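You operate a simulated robot arm through the tools that you are given. There is no shell and no other tool. Be economical: measure what you need, move in short steps, check, and stop when the job is done.

You are at the controls of a simulated robot arm. One attempt, no reset.

JOB
Save the long candles: fit the stub in the candlestick instead.
Fine: yellow candle in the ringed hole of the block, green in the plain hole, and raise the stub, slider right up.

The check looks at the end state, three seconds after you hand in, the way a careful person would. Anything else that was tipped, shoved, dropped, spilled or broken makes it a failure.

ROBOT AND FRAMES
A 6-joint arm with a two-finger parallel gripper, fixed in place. Base frame: the origin is at the foot of the arm, x ahead of it, y to its left, z up; the work surface is at about z = 700. Units: mm, degrees, N and s.
With the tool pointing down near the work surface it reaches from about 220 to 620 mm from the base axis. Its first joint turns from -66.0 to 66.0 degrees. Payload 2.7 kg.
Tool frame: the origin (TCP) lies between the finger pads and is the grasp point; the fingertips stand 23 mm ahead of it; z points along the fingers, y is the line along which they close. The gripper opens to 94 mm. The fingers are 38 mm wide and 10 mm thick; the gripper's body (54 by 96 mm) begins 39 mm behind the TCP.
Orientation is told as [roll, pitch, yaw] about the base's x, y, z axes, in that order, counted from this pose: with the fingers straight down and closing along the base's y, the tool's x points along the base's -x, its y along +y and its z along -z.

CONTROLS
- The arm moves only by the tool move_arm. Its argument "steps" is a list of rows, each an object of numbers (a shift or turn left out is 0, a gripper value left out holds the last): "dx", "dy", "dz": the shift along the tool's x, y, z in units of 50 mm (1.0 is 50 mm); "rx", "ry", "rz": the turn, a rotation vector about the tool's x, y, z in units of 6 degrees (1.0 is 6 degrees); "claw": the closure, from 0 (fully open) to 1 (shut). In form: [{"dx": .., "dy": .., "dz": .., "rx": .., "ry": .., "rz": .., "claw": ..}, ...]. A call has 1 to 12 rows; each row shifts and turns the commanded pose from where the row before left it, along the tool's axes as they then stand. A call with a number of a shift or a turn outside -1 to 1 is refused whole. Each row takes 0.2 s and may step no farther than 50 mm and 8.6 degrees from the row before; otherwise, or with a gripper value out of range, the whole call is refused. A pose out of reach is approached as far as the arm can. The call stops where the force on the tool passes 90 N (or 10 N more than at its start, if that is more) or the arm is blocked; 0.2 s more then pass. The fingers move at their own pace (about 45 mm/s each) and stop on an object; they squeeze with about 23 N. The grip force told is the motor's: it shows also when the fingers shut on nothing. Time passes only in rows, and 0.2 s behind the last, so rows that do not move let the fingers close. It gives the time, the measured TCP pose, the force on the tool (base axes), the opening and the grip force at its end, in the units of the frame above (readings bear some noise), with the torque about the TCP (base axes, N m) and any sound that the robot's microphone picked up.
- Cameras (640 x 400 px; columns grow to the right, rows downward): "scene" is fixed at [64.8, -414.6, 1411.4]; the picture's right is [0.92, -0.39, 0.00], its down [-0.21, -0.51, -0.83] and it looks along [0.32, 0.77, -0.55] (base axes); focal length 322 px, centre (320, 200). "wrist" rides on the gripper at [86, 16, -75] in the tool frame; the picture's right is [-0.18, 0.98, 0.00], its down [-0.58, -0.11, -0.81] and it looks along [-0.79, -0.15, 0.59] (tool axes); focal length 243 px, centre (320, 200). There is no depth. A picture from a camera that has moved, and an enlarged one, comes with that camera's place and axes in the base frame and with its lens. The place of the scene camera against the robot may be out by one fixed shift of up to 18 mm in any direction.
- get_image(camera): a new picture of that camera. The clock stands still meanwhile.
- close_up(camera, box): a new picture of the part [left, top, right, bottom] of that camera's present view, enlarged. The clock stands still meanwhile.
- finish_job(): hands the job in; it is judged then, once.

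Work in short steps. Places have to be worked out from the pictures, the camera data and where the tool is seen: move nearer, look again, correct. Check each grasp and each placing, and mend what went wrong. You have 120 turns and 64 pictures in all, those below and enlarged ones among them. Open the gripper and draw the arm clear of the work before you hand the job in, unless the task says otherwise; then end with one line.

The tools are called after "Request:" as name(argument=value, ...) on one line, values as JSON. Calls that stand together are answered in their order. move_arm: Moves the arm, as the interface text tells. Its arguments: {"type":"object","properties":{"steps":{"type":"array","items":{"type":"object","properties":{"dx":{"type":"number"},"dy":{"type":"number"},"dz":{"type":"number"},"rx":{"type":"number"},"ry":{"type":"number"},"rz":{"type":"number"},"claw":{"type":"number"}}}}},"required":["steps"]} The other tools are called the same way: get_image (camera) takes a picture; close_up (camera, box) takes an enlarged picture of a part of a camera's view; finish_job () hands the job in.

At the start:

```text
t: 0.0
ee_pos: [275.7, 347.9, 980.8]
orientation: [-0.1, 0.0, 0.0]
force: [0.5, -0.2, -0.8]
torque: [0.0, 0.02, -0.01]
opening: 93.9
grasp_force: 0.0
```

scene: 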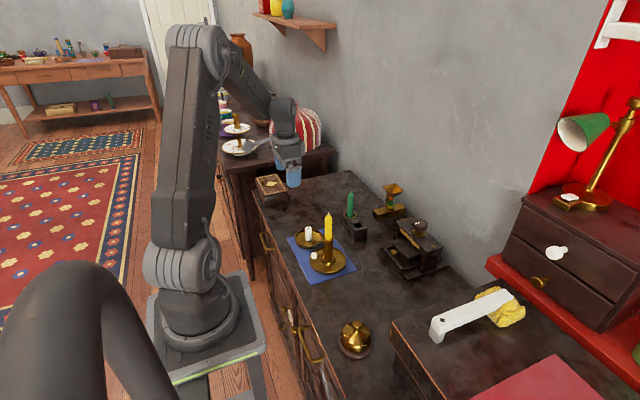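
wrist: 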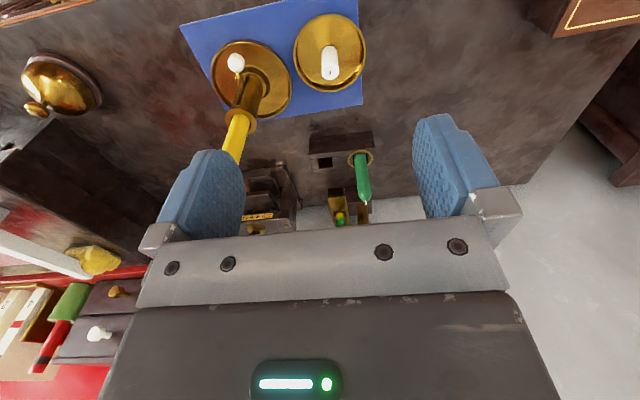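

I'll look closer at the candle area first.

Request:
close_up(camera="scene", box=[270, 170, 450, 290])

Request:
close_up(camera="wrist", box=[170, 0, 410, 240])

```text
3.33 times, centred on (360, 230) of scene
camera zoom: at [64.8, -414.6, 1411.4], right [0.92, -0.39, 0.0], down [-0.21, -0.51, -0.83], along [0.32, 0.77, -0.55], focal length 1072 px, centre (187, 100)
```

zoom: 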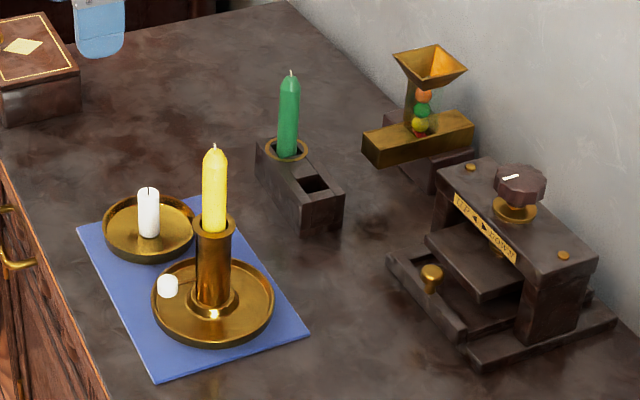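

```text
1.67 times, centred on (290, 120) of wrist
camera zoom: at [190.4, 363.6, 1054.5], right [0.18, 0.98, 0.0], down [0.58, -0.11, 0.81], along [0.79, -0.15, -0.59], focal length 404 px, centre (370, 333)
```

zoom: 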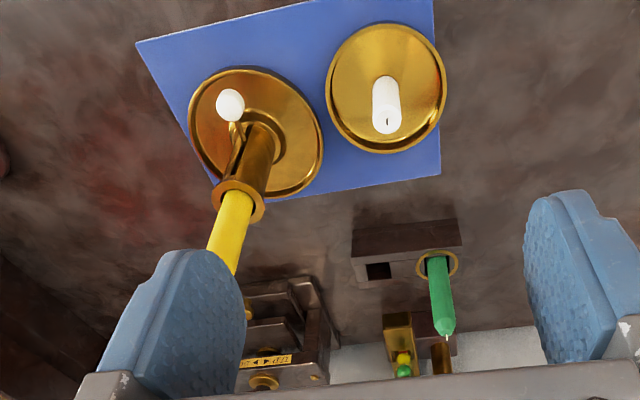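

The green candle is in the ringed hole at about (501, 380), with the plain hole at about (501, 317). So green goes first, then yellow, then the stub. I'm moving above the green candle at a safe height for a closer look.

Request:
move_arm(steps=[{"dx": -0.8, "dy": 0.1}, {"dx": -0.8, "dy": 0.1}, {"dx": -0.8, "dy": 0.1}, {"dx": -0.8, "dy": 0.1}, {"dx": -0.7, "dy": 0.1}, {"dx": -0.6, "dy": 0.1}, {"dz": 0.5}, {"dz": 0.4}])

Request:
get_image(camera="wrist")

Request:
close_up(camera="scene", box=[280, 130, 420, 290])

```text
t: 1.8
ee_pos: [501.3, 378.8, 932.0]
orientation: [0.0, 0.0, -0.1]
force: [0.6, 0.6, -0.2]
torque: [-0.04, 0.02, -0.02]
opening: 93.9
grasp_force: 0.0
```

```text
59 pictures are left
camera wrist: at [415.2, 394.3, 1006.5], right [0.18, 0.98, 0.0], down [0.58, -0.11, 0.81], along [0.79, -0.15, -0.59], focal length 243 px, centre (320, 200)
```

wrist: 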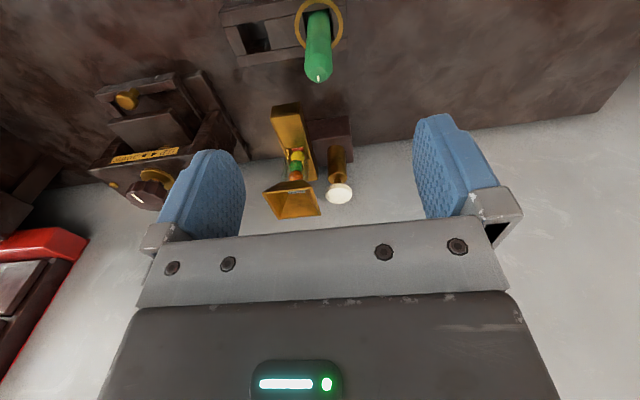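

```text
2.50 times, centred on (350, 210) of scene
camera zoom: at [64.8, -414.6, 1411.4], right [0.92, -0.39, 0.0], down [-0.21, -0.51, -0.83], along [0.32, 0.77, -0.55], focal length 804 px, centre (245, 175)
```

zoom: 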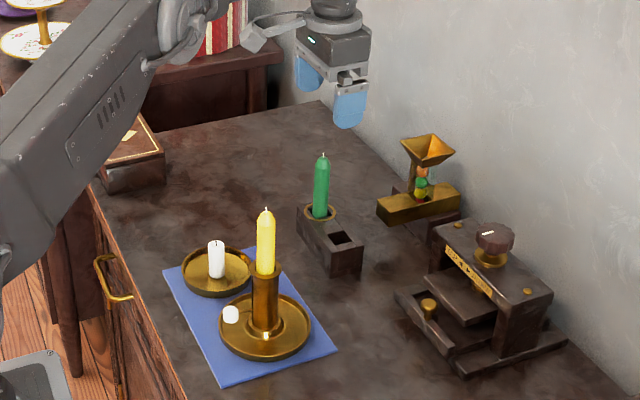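

The green candle's axis is at about (501, 377), tip z≈836 and block top z≈738. I descend with the TCP at about z=806 and close on it.

Request:
move_arm(steps=[{"dz": 0.7, "dy": -0.03}, {"dz": 0.7}, {"dz": 0.6}, {"dz": 0.5}, {}, {"claw": 1}, {"claw": 1}, {"claw": 1}, {"claw": 1}, {"claw": 1}, {"claw": 1}])

Request:
get_image(camera="wrist")

```text
t: 4.2
ee_pos: [499.5, 375.1, 810.2]
orientation: [-0.1, 0.0, 0.1]
force: [0.6, 0.8, 0.6]
torque: [-0.02, -0.01, 0.0]
opening: 20.1
grasp_force: 22.6
```

```text
57 pictures are left
camera wrist: at [413.4, 390.9, 884.6], right [0.18, 0.98, 0.0], down [0.58, -0.11, 0.81], along [0.79, -0.15, -0.59], focal length 243 px, centre (320, 200)
```

wrist: 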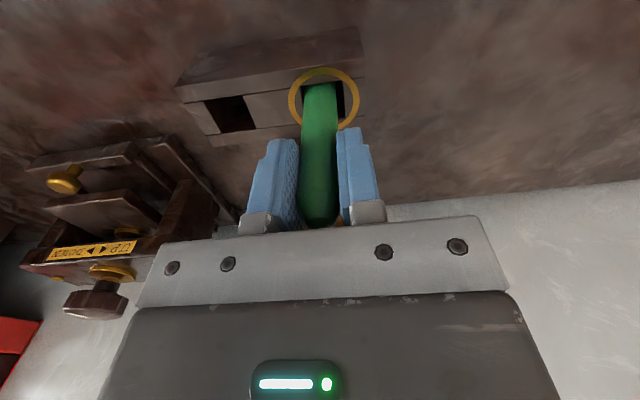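

Gripped at 20 mm. Now I lift slowly and watch the force.

Request:
move_arm(steps=[{"dz": -0.3}, {"dz": -0.4}, {"dz": -0.4}, {"dz": -0.4}, {}])

Request:
close_up(camera="scene", box=[310, 130, 410, 250])

Request:
get_image(camera="wrist")

```text
t: 5.4
ee_pos: [502.8, 374.4, 885.9]
orientation: [0.0, 0.1, 0.0]
force: [-1.2, -0.5, -1.1]
torque: [-0.02, -0.05, 0.02]
opening: 19.8
grasp_force: 23.1
```

```text
3.33 times, centred on (360, 190) of scene
camera zoom: at [64.8, -414.6, 1411.4], right [0.92, -0.39, 0.0], down [-0.21, -0.51, -0.83], along [0.32, 0.77, -0.55], focal length 1072 px, centre (187, 233)
```

zoom: 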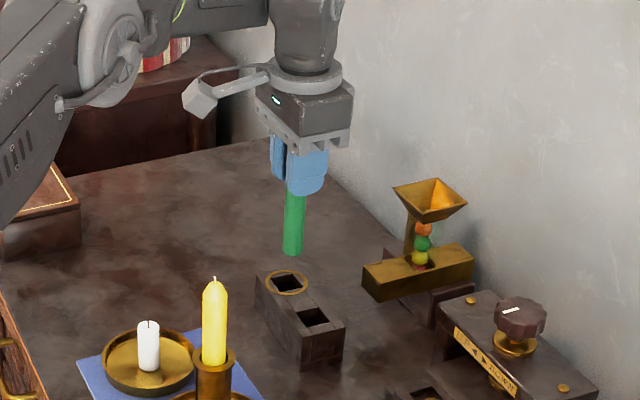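

```text
55 pictures are left
camera wrist: at [416.6, 391.5, 960.3], right [0.18, 0.98, 0.0], down [0.58, -0.11, 0.81], along [0.79, -0.15, -0.59], focal length 243 px, centre (320, 200)
```

wrist: 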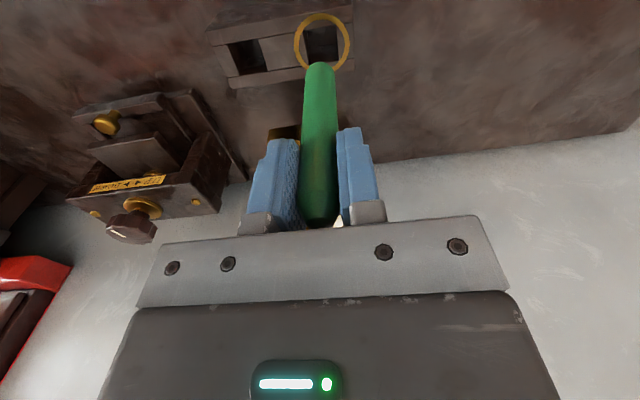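

The candle is clear, about 120 mm long with its bottom about 94 mm below the TCP. I shift 64 mm in -y over the plain hole and lower until the bottom is just above the block.

Request:
move_arm(steps=[{"dy": -0.4}, {"dy": -0.5}, {"dy": -0.36}, {"dz": 0.4}, {"dz": 0.4}, {}])

Request:
close_up(camera="wrist", box=[240, 20, 400, 120])

Request:
close_up(camera="scene", box=[320, 180, 400, 240])

```text
t: 6.8
ee_pos: [500.8, 312.4, 844.5]
orientation: [0.0, 0.0, 0.0]
force: [-1.9, -1.6, 2.3]
torque: [-0.05, 0.1, 0.0]
opening: 20.3
grasp_force: 23.5
```

```text
4.00 times, centred on (320, 70) of wrist
camera zoom: at [415.8, 328.8, 919.5], right [0.18, 0.98, 0.0], down [0.58, -0.11, 0.81], along [0.79, -0.15, -0.59], focal length 970 px, centre (320, 720)
```

zoom: 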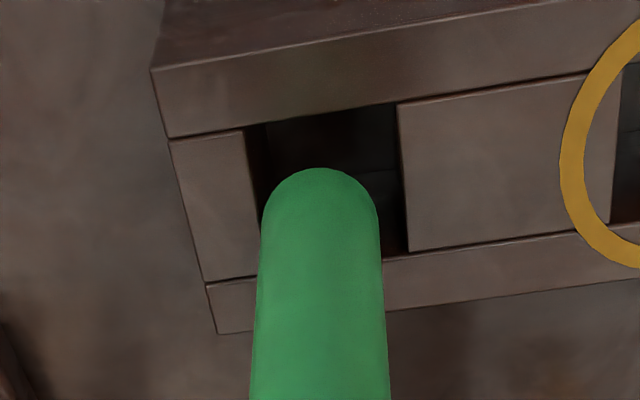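

```text
6.67 times, centred on (360, 210) of scene
camera zoom: at [64.8, -414.7, 1411.4], right [0.92, -0.39, 0.0], down [-0.21, -0.51, -0.83], along [0.32, 0.77, -0.55], focal length 2143 px, centre (53, 133)
```

zoom: 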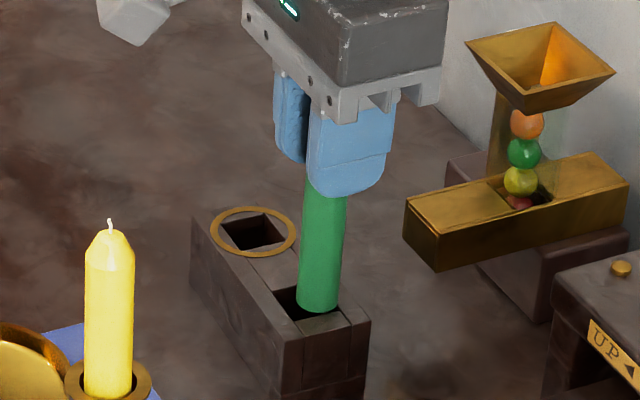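

The candle bottom is about 2 mm off the hole centre in y. I nudge it +2 mm and lower to the original seating height.

Request:
move_arm(steps=[{"dy": 0.04}, {"dz": 0.25}, {"dz": 0.2}, {"dz": 0.13}, {"dz": 0.08}, {}])

Request:
close_up(camera="wrist", box=[240, 20, 400, 120])

```text
t: 8.2
ee_pos: [507.0, 318.8, 827.6]
orientation: [0.8, -1.6, 0.0]
force: [-10.7, -15.7, 79.8]
torque: [-1.27, 0.55, -0.07]
opening: 20.6
grasp_force: 22.9
```

```text
4.00 times, centred on (320, 70) of wrist
camera zoom: at [420.0, 333.1, 900.6], right [0.18, 0.98, 0.02], down [0.56, -0.12, 0.82], along [0.81, -0.14, -0.57], focal length 970 px, centre (320, 720)
```

zoom: 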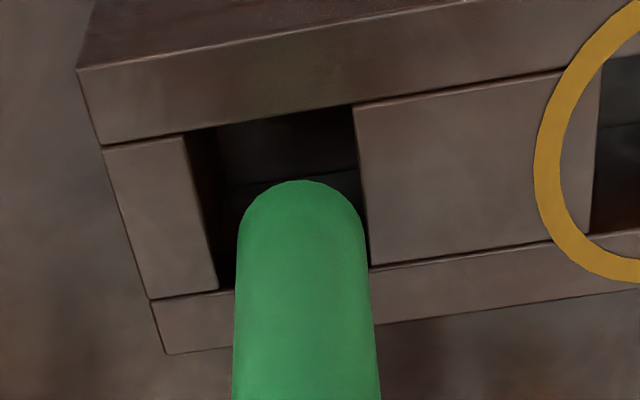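

The candle hit the rim, apparently on the far/right edge. I back up and re-measure.

Request:
move_arm(steps=[{"dz": -0.2}, {"dz": -0.2}, {}, {}])

Request:
close_up(camera="wrist", box=[220, 20, 420, 220])

Request:
close_up(camera="scene", box=[320, 180, 400, 240])

```text
t: 9.2
ee_pos: [501.1, 314.8, 831.4]
orientation: [0.0, 0.1, -0.1]
force: [0.2, -0.1, 1.1]
torque: [0.02, 0.0, -0.02]
opening: 19.7
grasp_force: 22.9
```

```text
2.00 times, centred on (320, 120) of wrist
camera zoom: at [415.6, 331.7, 906.3], right [0.18, 0.98, 0.0], down [0.58, -0.11, 0.8], along [0.79, -0.15, -0.59], focal length 485 px, centre (320, 360)
```

zoom: 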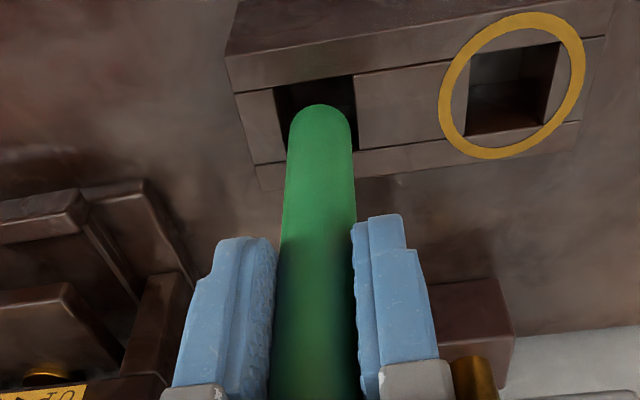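

```text
6.67 times, centred on (360, 210) of scene
camera zoom: at [64.8, -414.6, 1411.4], right [0.92, -0.39, 0.0], down [-0.21, -0.51, -0.83], along [0.32, 0.77, -0.55], focal length 2143 px, centre (53, 133)
```

zoom: 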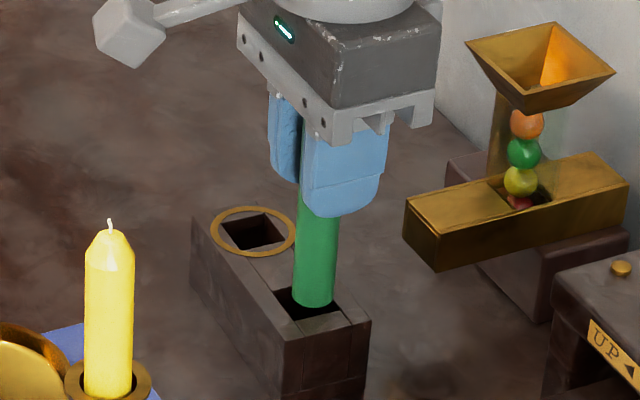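

The torque reading puts the contact at the candle's far (+x) side, so I need about 3 mm in -x and 1 mm in -y. I adjust and lower in small steps.

Request:
move_arm(steps=[{"dx": 0.07, "dy": -0.02}, {"dz": 0.1}, {"dz": 0.1}, {"dz": 0.06}, {}])

Request:
close_up(camera="wrist", box=[220, 20, 420, 220])

```text
t: 10.4
ee_pos: [497.8, 314.4, 819.5]
orientation: [0.0, 0.0, 0.1]
force: [-0.3, 0.0, -1.1]
torque: [-0.03, 0.02, 0.0]
opening: 20.0
grasp_force: 22.5
```

```text
2.00 times, centred on (320, 120) of wrist
camera zoom: at [412.1, 330.4, 893.4], right [0.18, 0.98, 0.0], down [0.58, -0.11, 0.81], along [0.79, -0.15, -0.59], focal length 485 px, centre (320, 360)
```

zoom: 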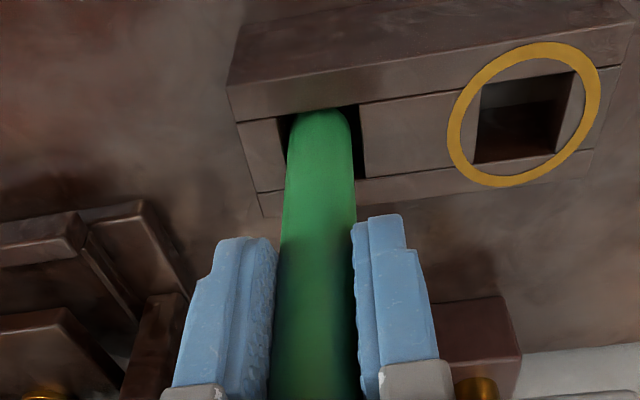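

No force now, so the candle is entering the hole. I lower on gently to the floor.

Request:
move_arm(steps=[{"dz": 0.08}, {"dz": 0.06}, {"dz": 0.04}, {}])

```text
t: 11.4
ee_pos: [497.0, 314.6, 810.3]
orientation: [0.0, 0.0, 0.0]
force: [-0.3, 0.6, 0.4]
torque: [-0.04, 0.02, 0.01]
opening: 19.9
grasp_force: 23.3
```

Request:
move_arm(steps=[{"dz": 0.04}, {"dz": 0.03}, {"dz": 0.03}, {}])

Request:
close_up(camera="wrist", box=[220, 20, 420, 220])

Request:
close_up(camera="scene", box=[320, 180, 400, 240])

```text
t: 12.4
ee_pos: [497.7, 314.3, 804.1]
orientation: [0.0, 0.0, 0.0]
force: [-0.2, 0.9, -1.4]
torque: [0.02, 0.0, 0.01]
opening: 20.0
grasp_force: 22.9
```

```text
2.00 times, centred on (320, 120) of wrist
camera zoom: at [412.0, 330.1, 879.3], right [0.18, 0.98, 0.0], down [0.58, -0.11, 0.81], along [0.79, -0.15, -0.59], focal length 485 px, centre (320, 360)
```

zoom: 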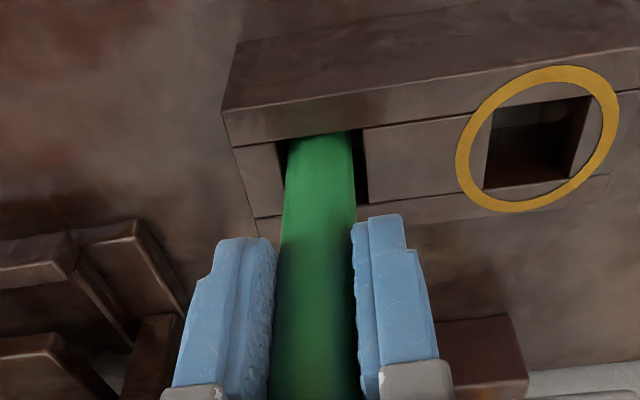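

```text
6.67 times, centred on (360, 210) of scene
camera zoom: at [64.8, -414.6, 1411.4], right [0.92, -0.39, 0.0], down [-0.21, -0.51, -0.83], along [0.32, 0.77, -0.55], focal length 2143 px, centre (53, 133)
```

zoom: 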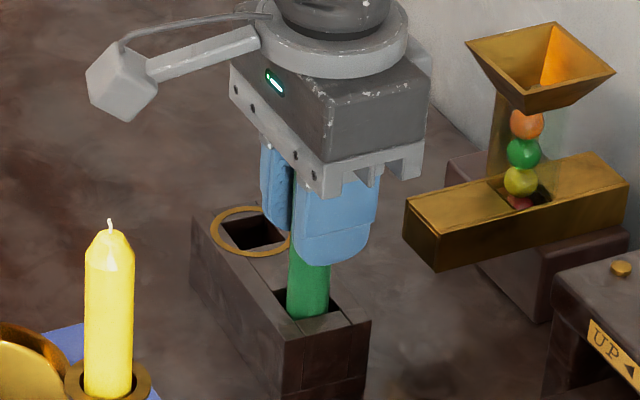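

Still free with no contact. I continue in 2 mm steps.

Request:
move_arm(steps=[{"dz": 0.04}, {"dz": 0.04}, {"dz": 0.04}, {}])

```text
t: 13.4
ee_pos: [499.0, 314.7, 799.0]
orientation: [0.0, 0.0, 0.0]
force: [0.3, -1.2, -1.4]
torque: [0.01, 0.0, -0.02]
opening: 19.9
grasp_force: 23.1
```

Request:
move_arm(steps=[{"dz": 0.04}, {"dz": 0.04}, {"dz": 0.04}, {}])

Request:
get_image(camera="wrist")

```text
t: 14.4
ee_pos: [498.7, 314.3, 795.5]
orientation: [0.1, -0.1, -0.1]
force: [-5.4, 0.1, 15.7]
torque: [-0.12, 0.53, -0.03]
opening: 19.9
grasp_force: 22.8
```

```text
46 pictures are left
camera wrist: at [412.6, 330.5, 869.6], right [0.18, 0.98, 0.0], down [0.58, -0.11, 0.81], along [0.79, -0.15, -0.59], focal length 243 px, centre (320, 200)
```

wrist: 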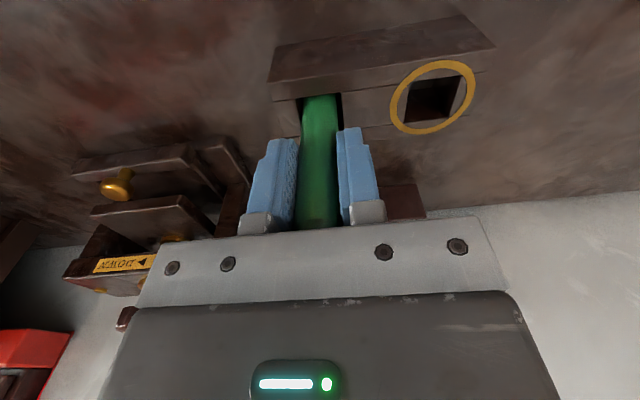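

About 16 N upward at TCP 795.5 looks like the floor. I release partway so the fingers stay clear of the ring hole, then rise straight up.

Request:
move_arm(steps=[{"dz": -0.02}, {"claw": 0.6}, {"claw": 0.5}, {"claw": 0.5}, {}, {"dz": -0.5}, {"dz": -0.8}, {"dz": -0.8}, {"dz": -0.6}, {}])

Request:
get_image(camera="wrist")

Request:
close_up(camera="scene", box=[270, 170, 430, 290])

```text
t: 16.6
ee_pos: [499.9, 313.0, 929.8]
orientation: [-0.1, 0.0, 0.0]
force: [0.1, -0.4, -0.4]
torque: [-0.01, -0.01, -0.03]
opening: 47.2
grasp_force: 0.0
```

```text
45 pictures are left
camera wrist: at [413.1, 328.8, 1003.6], right [0.18, 0.98, 0.0], down [0.58, -0.11, 0.81], along [0.79, -0.15, -0.59], focal length 243 px, centre (320, 200)
```

wrist: 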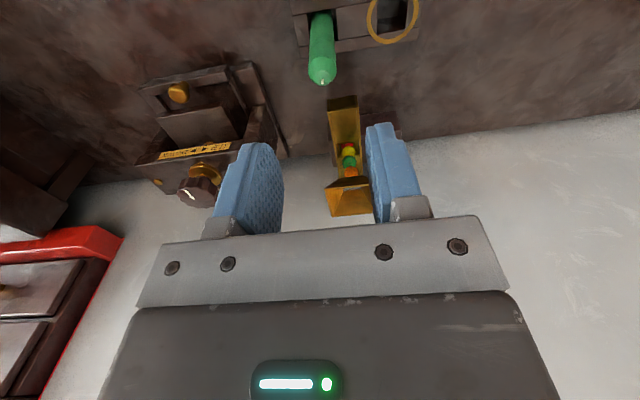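

```text
3.33 times, centred on (350, 230) of scene
camera zoom: at [64.8, -414.6, 1411.4], right [0.92, -0.39, 0.0], down [-0.21, -0.51, -0.83], along [0.32, 0.77, -0.55], focal length 1072 px, centre (220, 100)
```

zoom: 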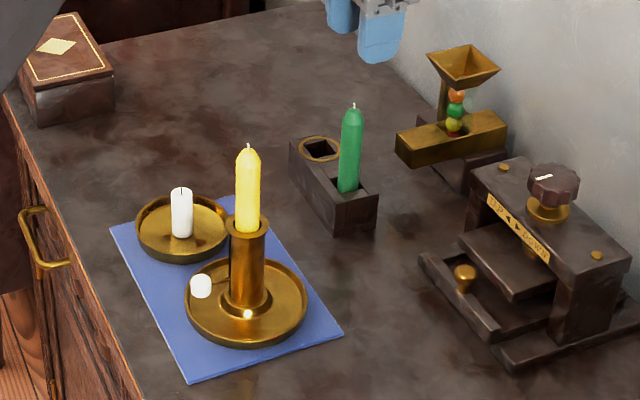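

Green is standing in the plain hole. Next I move above the yellow candle at about (347, 234) and measure from there.

Request:
move_arm(steps=[{"dz": -0.8, "claw": 0.3}, {"dx": 0.8, "dy": -0.4}, {"dx": 0.8, "dy": -0.4}, {"dx": 0.8, "dy": -0.4}, {"dx": 0.6, "dy": -0.36}, {}])

Request:
get_image(camera="wrist")

```text
t: 18.0
ee_pos: [348.4, 236.9, 966.2]
orientation: [0.0, 0.1, 0.1]
force: [-0.6, 0.2, -0.5]
torque: [0.02, -0.03, 0.02]
opening: 65.9
grasp_force: 0.1
```

```text
43 pictures are left
camera wrist: at [262.9, 253.1, 1041.8], right [0.18, 0.98, 0.0], down [0.58, -0.11, 0.81], along [0.79, -0.15, -0.59], focal length 243 px, centre (320, 200)
```

wrist: 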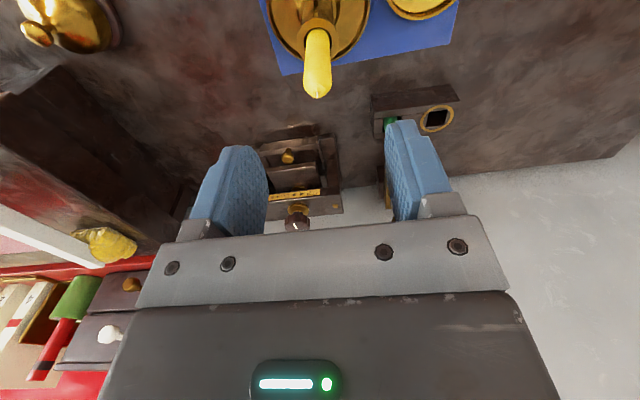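

The yellow tip is about 3 mm to the -y side of the TCP, but the heights are still uncertain. I drop 45 mm and look again to triangulate.

Request:
move_arm(steps=[{"dz": 0.5, "dy": -0.04}, {"dz": 0.4}, {}])

Request:
get_image(camera="wrist")

```text
t: 18.8
ee_pos: [349.6, 233.5, 922.3]
orientation: [0.0, 0.0, -0.1]
force: [-0.2, 0.3, -0.2]
torque: [-0.02, 0.0, -0.01]
opening: 65.6
grasp_force: 0.0
```

```text
42 pictures are left
camera wrist: at [263.4, 251.2, 996.4], right [0.18, 0.98, 0.0], down [0.58, -0.11, 0.81], along [0.79, -0.15, -0.59], focal length 243 px, centre (320, 200)
```

wrist: 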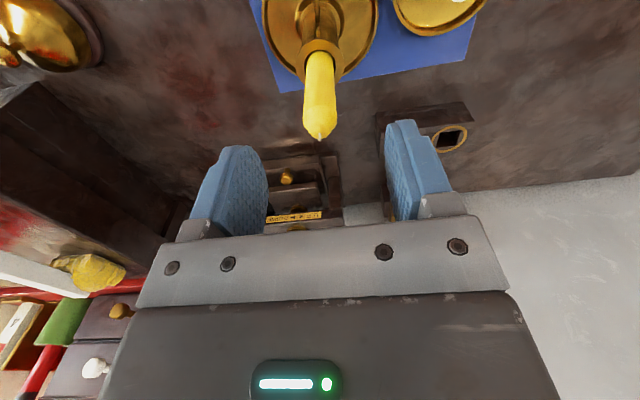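

Request:
close_up(camera="wrist", box=[240, 0, 400, 160])

```text
2.50 times, centred on (320, 80) of wrist
camera zoom: at [263.4, 251.2, 996.4], right [0.18, 0.98, 0.0], down [0.58, -0.11, 0.81], along [0.79, -0.15, -0.59], focal length 606 px, centre (320, 500)
```

zoom: 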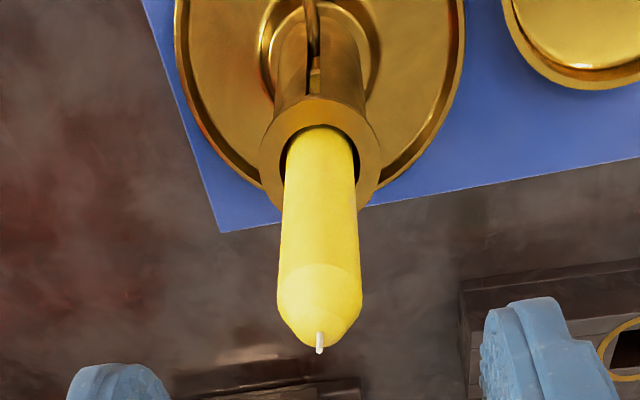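

The yellow candle's axis is at about (356, 233.5), tip z≈879 and tube rim z≈787. I shift +6 mm in x, descend to TCP z≈851 and grip.

Request:
move_arm(steps=[{"dx": -0.13}, {"dz": 0.5}, {"dz": 0.5}, {"dz": 0.42}, {}, {"claw": 1}, {"claw": 1}, {"claw": 1}, {"claw": 1}, {"claw": 1}])

Request:
close_up(camera="wrist", box=[220, 0, 420, 240])

```text
t: 21.0
ee_pos: [353.4, 233.5, 852.6]
orientation: [0.0, 0.0, 0.0]
force: [0.2, 0.3, -0.1]
torque: [0.0, -0.01, 0.0]
opening: 20.0
grasp_force: 23.0
```

```text
1.67 times, centred on (320, 120) of wrist
camera zoom: at [267.7, 250.0, 927.2], right [0.18, 0.98, 0.0], down [0.58, -0.11, 0.81], along [0.79, -0.15, -0.59], focal length 404 px, centre (320, 333)
```

zoom: 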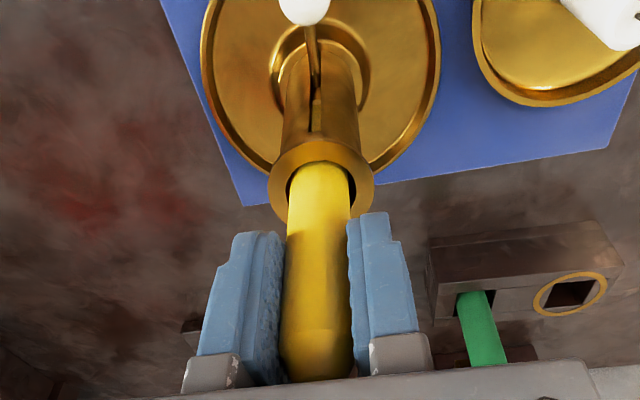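

The grip is on yellow (20 mm). I lift slowly and watch the force for any drag on the candlestick.

Request:
move_arm(steps=[{"dz": -0.1}, {"dz": -0.2}, {"dz": -0.2}, {"dz": -0.3}, {"dz": -0.4}, {}])

Request:
close_up(camera="scene", box=[270, 150, 430, 290])

Request:
close_up(camera="wrist", box=[220, 0, 420, 240])

```text
t: 22.4
ee_pos: [353.5, 234.8, 912.7]
orientation: [0.1, 0.0, -0.1]
force: [0.8, 0.6, -1.0]
torque: [0.03, 0.01, -0.01]
opening: 19.8
grasp_force: 23.1
```

```text
2.86 times, centred on (350, 220) of scene
camera zoom: at [64.8, -414.6, 1411.4], right [0.92, -0.39, 0.0], down [-0.21, -0.51, -0.83], along [0.32, 0.77, -0.55], focal length 918 px, centre (234, 143)
```

zoom: 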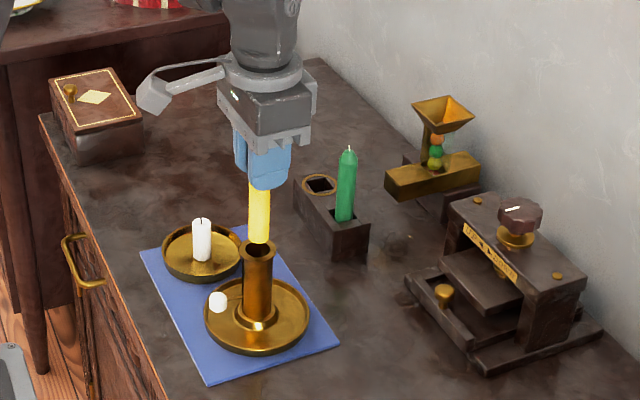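

```text
1.67 times, centred on (320, 120) of wrist
camera zoom: at [268.4, 250.3, 987.4], right [0.18, 0.98, 0.0], down [0.58, -0.11, 0.81], along [0.79, -0.15, -0.59], focal length 404 px, centre (320, 333)
```

zoom: 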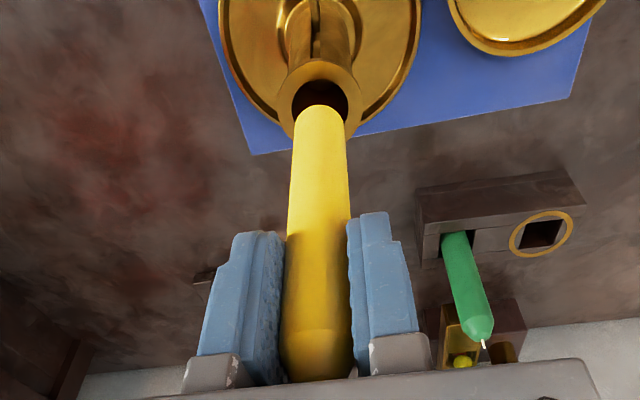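

Yellow is out cleanly (bottom about 95 mm below the TCP). I raise, then route along +y first and then +x, so I come at the ring hole (499, 378) clear of the green candle.

Request:
move_arm(steps=[{"dz": -0.6}, {"dy": 0.7}, {"dy": 0.7}, {"dy": 0.7}, {"dy": 0.76}, {"dx": -0.7}, {"dx": -0.8}, {"dx": -0.8}, {"dx": -0.61}, {}, {}])

Request:
close_up(camera="wrist", box=[220, 0, 420, 240])

```text
t: 24.8
ee_pos: [500.4, 376.0, 941.5]
orientation: [0.0, 0.0, 0.0]
force: [0.2, 0.3, -0.3]
torque: [0.01, -0.01, 0.03]
opening: 19.9
grasp_force: 22.6
```

```text
1.67 times, centred on (320, 120) of wrist
camera zoom: at [414.4, 392.5, 1016.2], right [0.18, 0.98, 0.0], down [0.58, -0.11, 0.81], along [0.79, -0.15, -0.59], focal length 404 px, centre (320, 333)
```

zoom: 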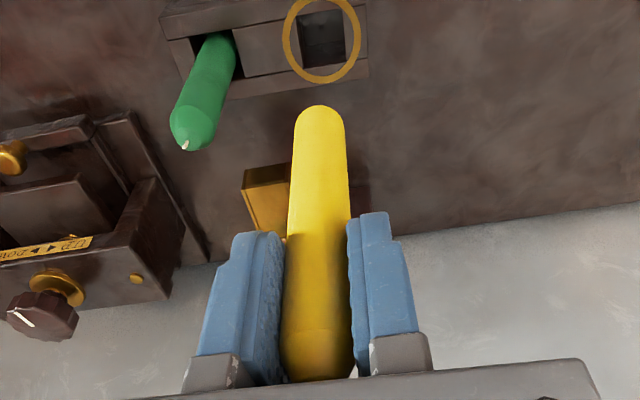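

Alignment looks good from above. I lower so the candle bottom is about 10–15 mm above the block, then recheck.

Request:
move_arm(steps=[{"dz": 0.6}, {"dz": 0.6}, {"dz": 0.5}, {}, {}])

Request:
close_up(camera="wrist", box=[220, 20, 420, 220])

```text
t: 26.0
ee_pos: [500.9, 378.6, 859.3]
orientation: [0.0, 0.0, -0.1]
force: [-0.3, 0.0, -0.4]
torque: [0.01, 0.02, -0.02]
opening: 19.9
grasp_force: 22.8
```

```text
2.00 times, centred on (320, 120) of wrist
camera zoom: at [414.2, 394.5, 932.3], right [0.18, 0.98, 0.0], down [0.58, -0.11, 0.81], along [0.79, -0.15, -0.59], focal length 485 px, centre (320, 360)
```

zoom: 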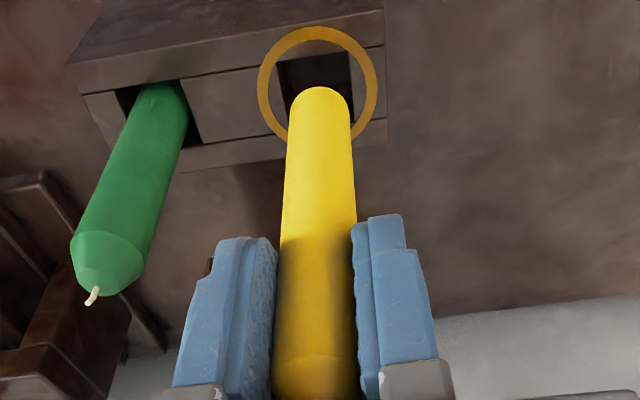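

Allowing for the candle sitting about 3 mm ahead of the TCP in the grip, it's centred on the ring. I lower carefully.

Request:
move_arm(steps=[{"dz": 0.2}, {"dz": 0.12}, {"dz": 0.08}, {"dz": 0.08}, {"dz": 0.08}, {}])

Request:
close_up(camera="wrist", box=[220, 20, 420, 220])

```text
t: 27.4
ee_pos: [499.3, 377.2, 830.3]
orientation: [0.0, 0.0, -0.1]
force: [0.2, -0.5, 0.2]
torque: [-0.06, 0.0, 0.01]
opening: 19.8
grasp_force: 23.2
```

```text
2.00 times, centred on (320, 120) of wrist
camera zoom: at [413.4, 392.7, 904.7], right [0.18, 0.98, 0.0], down [0.58, -0.11, 0.81], along [0.79, -0.15, -0.59], focal length 485 px, centre (320, 360)
```

zoom: 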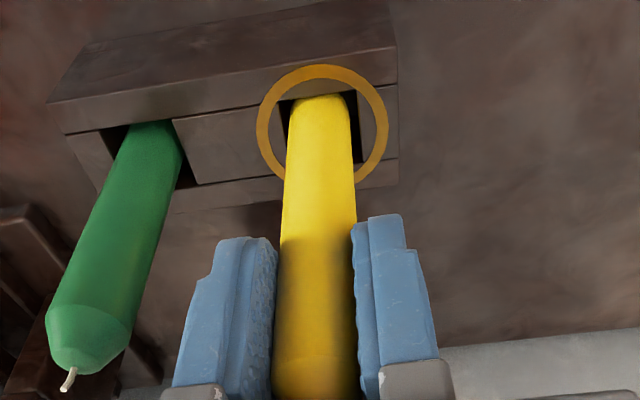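

It's inside the hole without force, so I lower on to the floor.

Request:
move_arm(steps=[{"dz": 0.08, "dx": -0.02}, {"dz": 0.08}, {"dz": 0.08}, {"dz": 0.06}, {"dz": 0.05}, {}])

```text
t: 28.8
ee_pos: [501.6, 376.5, 812.4]
orientation: [0.0, 0.0, 0.1]
force: [0.5, 0.3, -1.2]
torque: [0.0, 0.03, 0.0]
opening: 19.9
grasp_force: 23.0
```

Request:
move_arm(steps=[{"dz": 0.04}, {"dz": 0.04}, {"dz": 0.04}, {}])

```text
t: 29.8
ee_pos: [499.4, 377.0, 807.1]
orientation: [0.0, 0.1, 0.0]
force: [1.1, -0.7, -0.5]
torque: [0.0, -0.01, 0.0]
opening: 19.8
grasp_force: 23.4
```

Request:
move_arm(steps=[{"dz": 0.03}, {"dz": 0.03}, {"dz": 0.03}, {}])

```text
t: 30.8
ee_pos: [500.8, 378.2, 805.1]
orientation: [0.1, -0.3, -0.1]
force: [-0.4, -2.2, 16.6]
torque: [-0.21, -0.04, 0.01]
opening: 20.1
grasp_force: 23.0
```

Floor contact at 16 N. I release partway and rise.

Request:
move_arm(steps=[{"dz": -0.02}, {"claw": 0.6}, {"claw": 0.5}, {"claw": 0.5}, {}, {"dz": -0.5}, {"dz": -0.8}, {"dz": -0.8}, {"dz": -0.5}, {}])

Request:
get_image(camera="wrist")

Request:
close_up(camera="scene", box=[270, 170, 430, 290])

```text
t: 33.0
ee_pos: [498.6, 376.6, 928.9]
orientation: [0.0, 0.0, 0.0]
force: [0.3, 0.1, 0.5]
torque: [0.03, 0.04, 0.0]
opening: 47.0
grasp_force: 0.1
```

```text
34 pictures are left
camera wrist: at [411.8, 392.9, 1004.4], right [0.18, 0.98, 0.0], down [0.58, -0.11, 0.81], along [0.79, -0.15, -0.59], focal length 243 px, centre (320, 200)
```

wrist: 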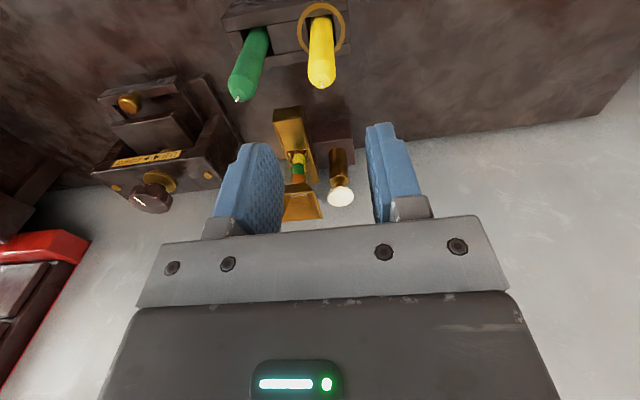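

```text
3.33 times, centred on (350, 230) of scene
camera zoom: at [64.8, -414.6, 1411.4], right [0.92, -0.39, 0.0], down [-0.21, -0.51, -0.83], along [0.32, 0.77, -0.55], focal length 1072 px, centre (220, 100)
```

zoom: 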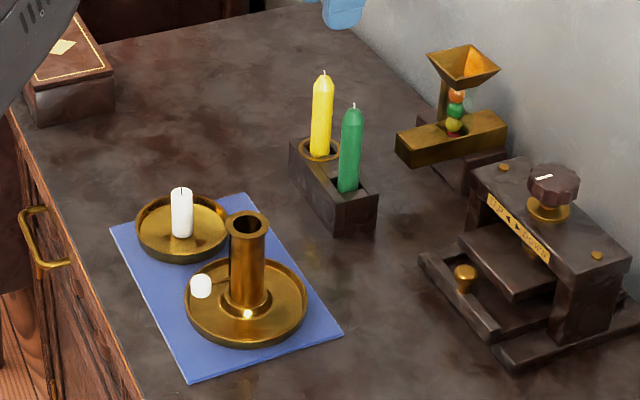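

Both long candles are placed. Next I move above the stub dish for a measurement.

Request:
move_arm(steps=[{"dx": 0.8, "dy": -0.14, "claw": 0.3}, {"dx": 0.8, "dy": -0.14}, {"dx": 0.8, "dy": -0.14}, {"dx": 0.68, "dy": -0.14}, {"dz": 0.6}, {"dz": 0.6}, {}])

Request:
get_image(camera="wrist")

```text
t: 34.6
ee_pos: [343.7, 347.8, 872.6]
orientation: [0.0, 0.0, 0.0]
force: [0.5, 0.0, 0.3]
torque: [-0.01, 0.0, -0.01]
opening: 65.9
grasp_force: 0.0
```

```text
32 pictures are left
camera wrist: at [257.7, 363.8, 947.5], right [0.18, 0.98, 0.0], down [0.58, -0.11, 0.81], along [0.79, -0.15, -0.59], focal length 243 px, centre (320, 200)
```

wrist: 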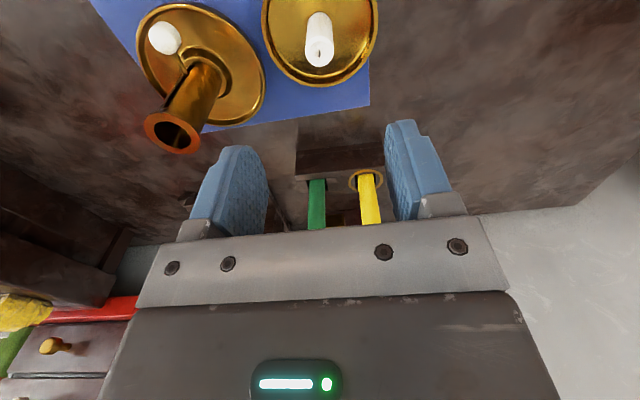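

The stub is at about (339, 349). I shift -4 mm in x, descend to TCP 800 and look again.

Request:
move_arm(steps=[{"dx": 0.08, "dy": 0.02}, {"dz": 0.5}, {"dz": 0.5}, {"dz": 0.4}, {}])

Request:
get_image(camera="wrist")

Request:
close_up(camera="scene", box=[270, 170, 390, 290])

```text
t: 35.8
ee_pos: [342.6, 350.5, 803.7]
orientation: [0.0, 0.0, 0.0]
force: [0.1, -0.1, 1.0]
torque: [0.0, -0.02, -0.01]
opening: 65.6
grasp_force: 0.0
```

```text
31 pictures are left
camera wrist: at [257.0, 366.7, 878.1], right [0.18, 0.98, 0.0], down [0.58, -0.11, 0.81], along [0.79, -0.15, -0.59], focal length 243 px, centre (320, 200)
```

wrist: 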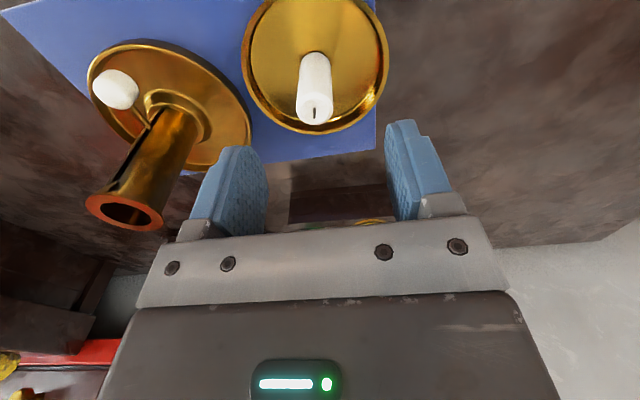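

```text
3.33 times, centred on (330, 230) of scene
camera zoom: at [64.8, -414.6, 1411.4], right [0.92, -0.39, 0.0], down [-0.21, -0.51, -0.83], along [0.32, 0.77, -0.55], focal length 1072 px, centre (287, 100)
```

zoom: 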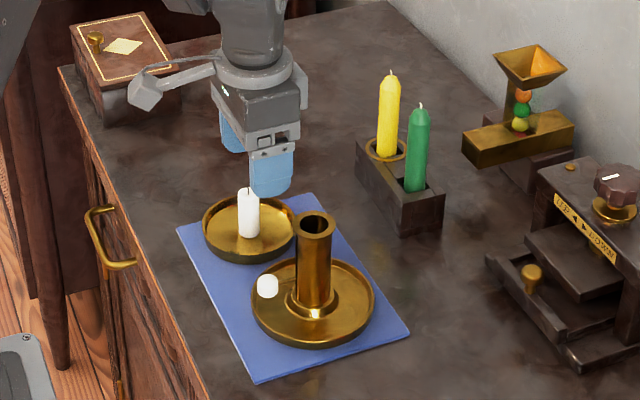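

The stub axis is at about (339.5, 349), top z≈753. I grip only its upper part, with the TCP at about 758 and fingertips at 735, so the fingers will clear the tube rim later.

Request:
move_arm(steps=[{"dx": 0.06, "dy": -0.03}, {"dz": 0.4}, {"dz": 0.3}, {"dz": 0.2}, {}])

Request:
close_up(camera="scene", box=[280, 190, 360, 250])

Request:
get_image(camera="wrist")

```text
t: 37.0
ee_pos: [339.6, 350.7, 758.9]
orientation: [0.1, 0.0, 0.0]
force: [-0.4, -0.2, -0.3]
torque: [0.02, 0.01, 0.02]
opening: 65.8
grasp_force: 0.1
```

```text
6.67 times, centred on (320, 220) of scene
camera zoom: at [64.8, -414.6, 1411.4], right [0.92, -0.39, 0.0], down [-0.21, -0.51, -0.83], along [0.32, 0.77, -0.55], focal length 2143 px, centre (320, 67)
```

zoom: 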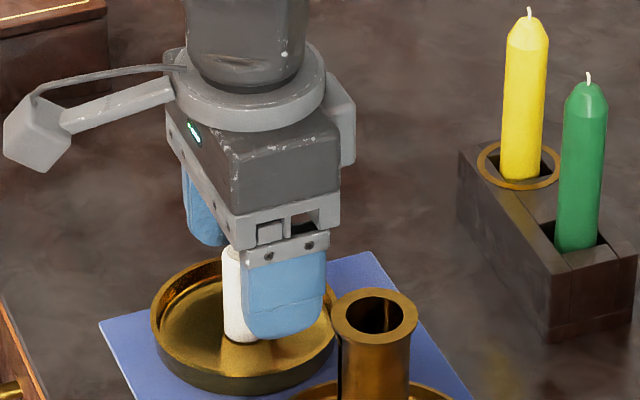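

```text
28 pictures are left
camera wrist: at [253.6, 366.4, 833.2], right [0.18, 0.98, 0.0], down [0.58, -0.11, 0.81], along [0.79, -0.15, -0.59], focal length 243 px, centre (320, 200)
```

wrist: 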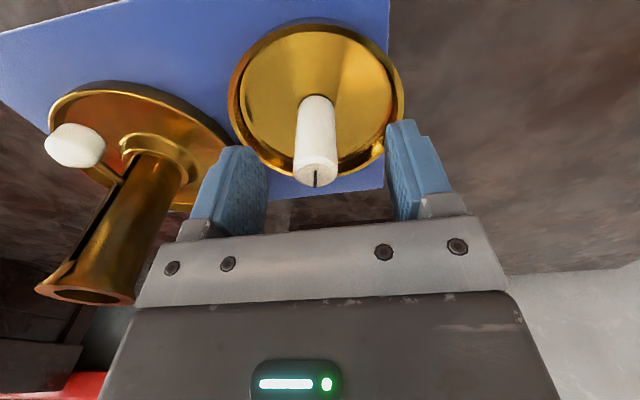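

The stub is confirmed at (340, 348.5), top 752. I shift -2 mm in y and close.

Request:
move_arm(steps=[{"dy": -0.04}, {"claw": 1}, {"claw": 1}, {"claw": 1}, {"claw": 1}, {"claw": 1}, {}])

Request:
close_up(camera="wrist", box=[220, 60, 420, 220])

```text
t: 38.6
ee_pos: [337.7, 348.4, 758.8]
orientation: [0.1, 0.0, 0.0]
force: [0.8, -0.3, -0.6]
torque: [0.04, -0.02, -0.01]
opening: 19.4
grasp_force: 23.3
```

```text
2.50 times, centred on (320, 140) of wrist
camera zoom: at [253.0, 364.3, 832.8], right [0.18, 0.98, 0.0], down [0.58, -0.11, 0.81], along [0.79, -0.15, -0.59], focal length 606 px, centre (320, 350)
```

zoom: 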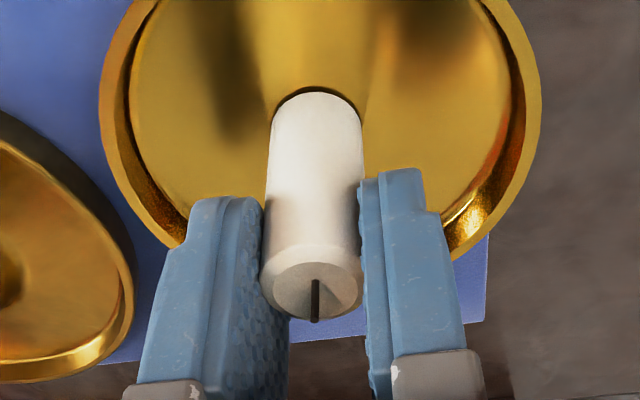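

The stub is held (19.4 mm). I lift it clear and check the grip.

Request:
move_arm(steps=[{"dz": -0.2}, {"dz": -0.3}, {"dz": -0.5}, {"dz": -0.6}, {"dz": -0.6}, {}])

Request:
close_up(camera="wrist", box=[120, 0, 440, 240])

Request:
close_up(camera="scene", box=[280, 170, 360, 280])

```text
t: 40.0
ee_pos: [340.9, 346.0, 869.4]
orientation: [0.0, 0.1, -0.1]
force: [-0.4, -0.2, 0.2]
torque: [0.01, -0.01, 0.0]
opening: 19.6
grasp_force: 22.9
```

```text
1.67 times, centred on (280, 120) of wrist
camera zoom: at [255.7, 362.1, 944.0], right [0.18, 0.98, 0.0], down [0.58, -0.11, 0.81], along [0.79, -0.15, -0.59], focal length 404 px, centre (387, 333)
```

zoom: 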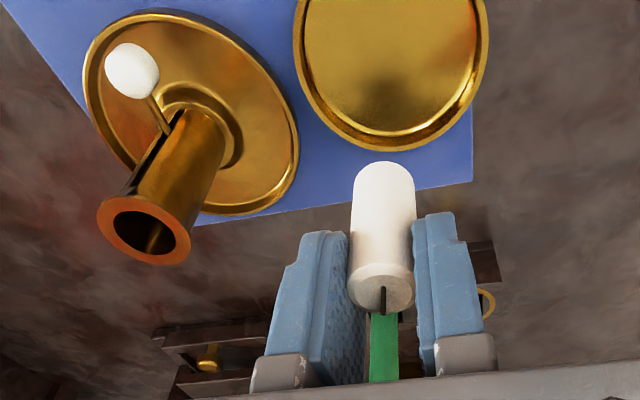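

```text
3.64 times, centred on (320, 225) of scene
camera zoom: at [64.8, -414.6, 1411.4], right [0.92, -0.39, 0.0], down [-0.21, -0.51, -0.83], along [0.32, 0.77, -0.55], focal length 1169 px, centre (320, 109)
```

zoom: 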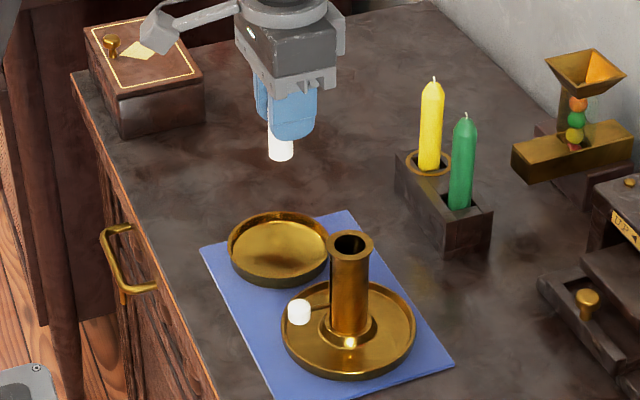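

The stub is firmly held and vertical. By commanded offsets, the yellow candle's tube position is -14.5 mm in tool x and -112.5 mm in y from here, so I move there and look.

Request:
move_arm(steps=[{"dy": -0.5}, {"dy": -0.6}, {"dy": -0.6}, {"dy": -0.55, "dx": -0.15}, {"dx": -0.14}, {}, {}])

Request:
close_up(camera="wrist", box=[220, 20, 420, 220])

Request:
close_up(camera="scene", box=[290, 190, 370, 280])

```text
t: 41.6
ee_pos: [355.7, 232.7, 867.6]
orientation: [0.0, 0.0, 0.0]
force: [-0.1, 0.2, -0.8]
torque: [-0.03, 0.02, 0.0]
opening: 19.6
grasp_force: 23.1
```

```text
2.00 times, centred on (320, 120) of wrist
camera zoom: at [269.6, 248.6, 941.8], right [0.18, 0.98, 0.0], down [0.58, -0.11, 0.81], along [0.79, -0.15, -0.59], focal length 485 px, centre (320, 360)
```

zoom: 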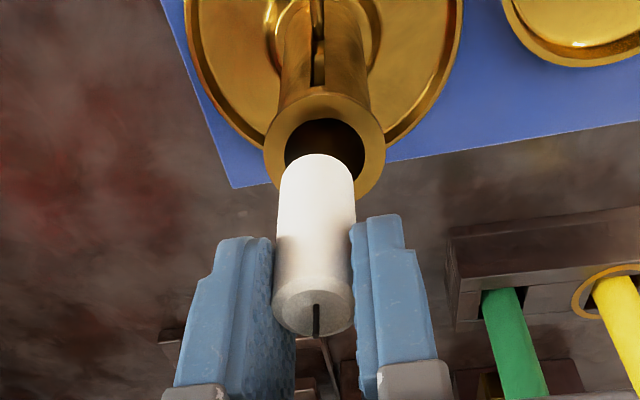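

```text
4.44 times, centred on (330, 235) of scene
camera zoom: at [64.8, -414.6, 1411.4], right [0.92, -0.39, 0.0], down [-0.21, -0.51, -0.83], along [0.32, 0.77, -0.55], focal length 1429 px, centre (276, 44)
```

zoom: 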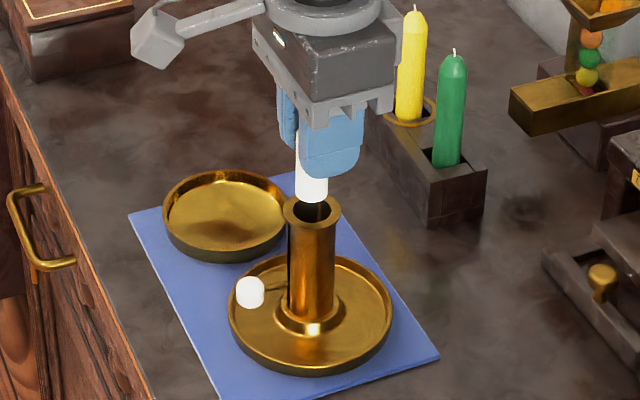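

The tube rim is centred at about (358.5, 234, 788), and the stub needs about +2.5 mm x and +2 mm y. I correct, lower to just above the rim, and look.

Request:
move_arm(steps=[{"dx": -0.05, "dy": 0.035}, {"dz": 0.2}, {"dz": 0.12}, {}])

Request:
close_up(camera="wrist", box=[260, 40, 380, 160])

Request:
close_up(camera="scene", box=[310, 210, 350, 250])

```text
t: 42.6
ee_pos: [357.4, 235.0, 852.1]
orientation: [0.0, 0.0, 0.0]
force: [0.4, 0.5, 0.1]
torque: [-0.02, 0.01, -0.01]
opening: 19.3
grasp_force: 22.9
```

```text
3.33 times, centred on (320, 100) of wrist
camera zoom: at [271.6, 251.5, 926.5], right [0.18, 0.98, 0.0], down [0.58, -0.11, 0.81], along [0.79, -0.15, -0.59], focal length 809 px, centre (320, 533)
```

zoom: 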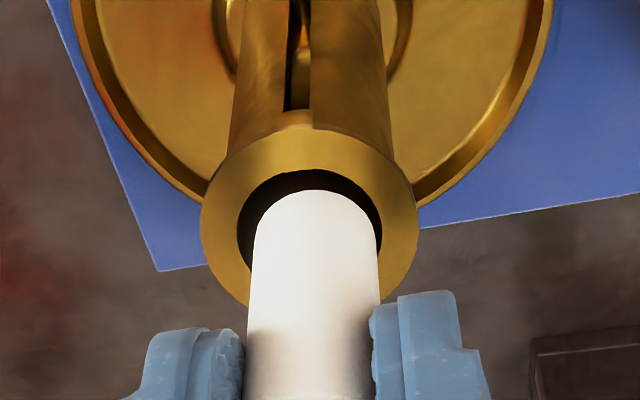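

```text
10.00 times, centred on (330, 230) of scene
camera zoom: at [64.8, -414.6, 1411.4], right [0.92, -0.39, 0.0], down [-0.21, -0.51, -0.83], along [0.32, 0.77, -0.55], focal length 3215 px, centre (220, -100)
```

zoom: 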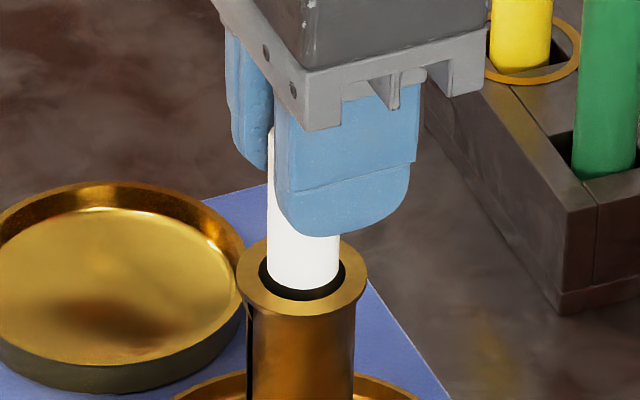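

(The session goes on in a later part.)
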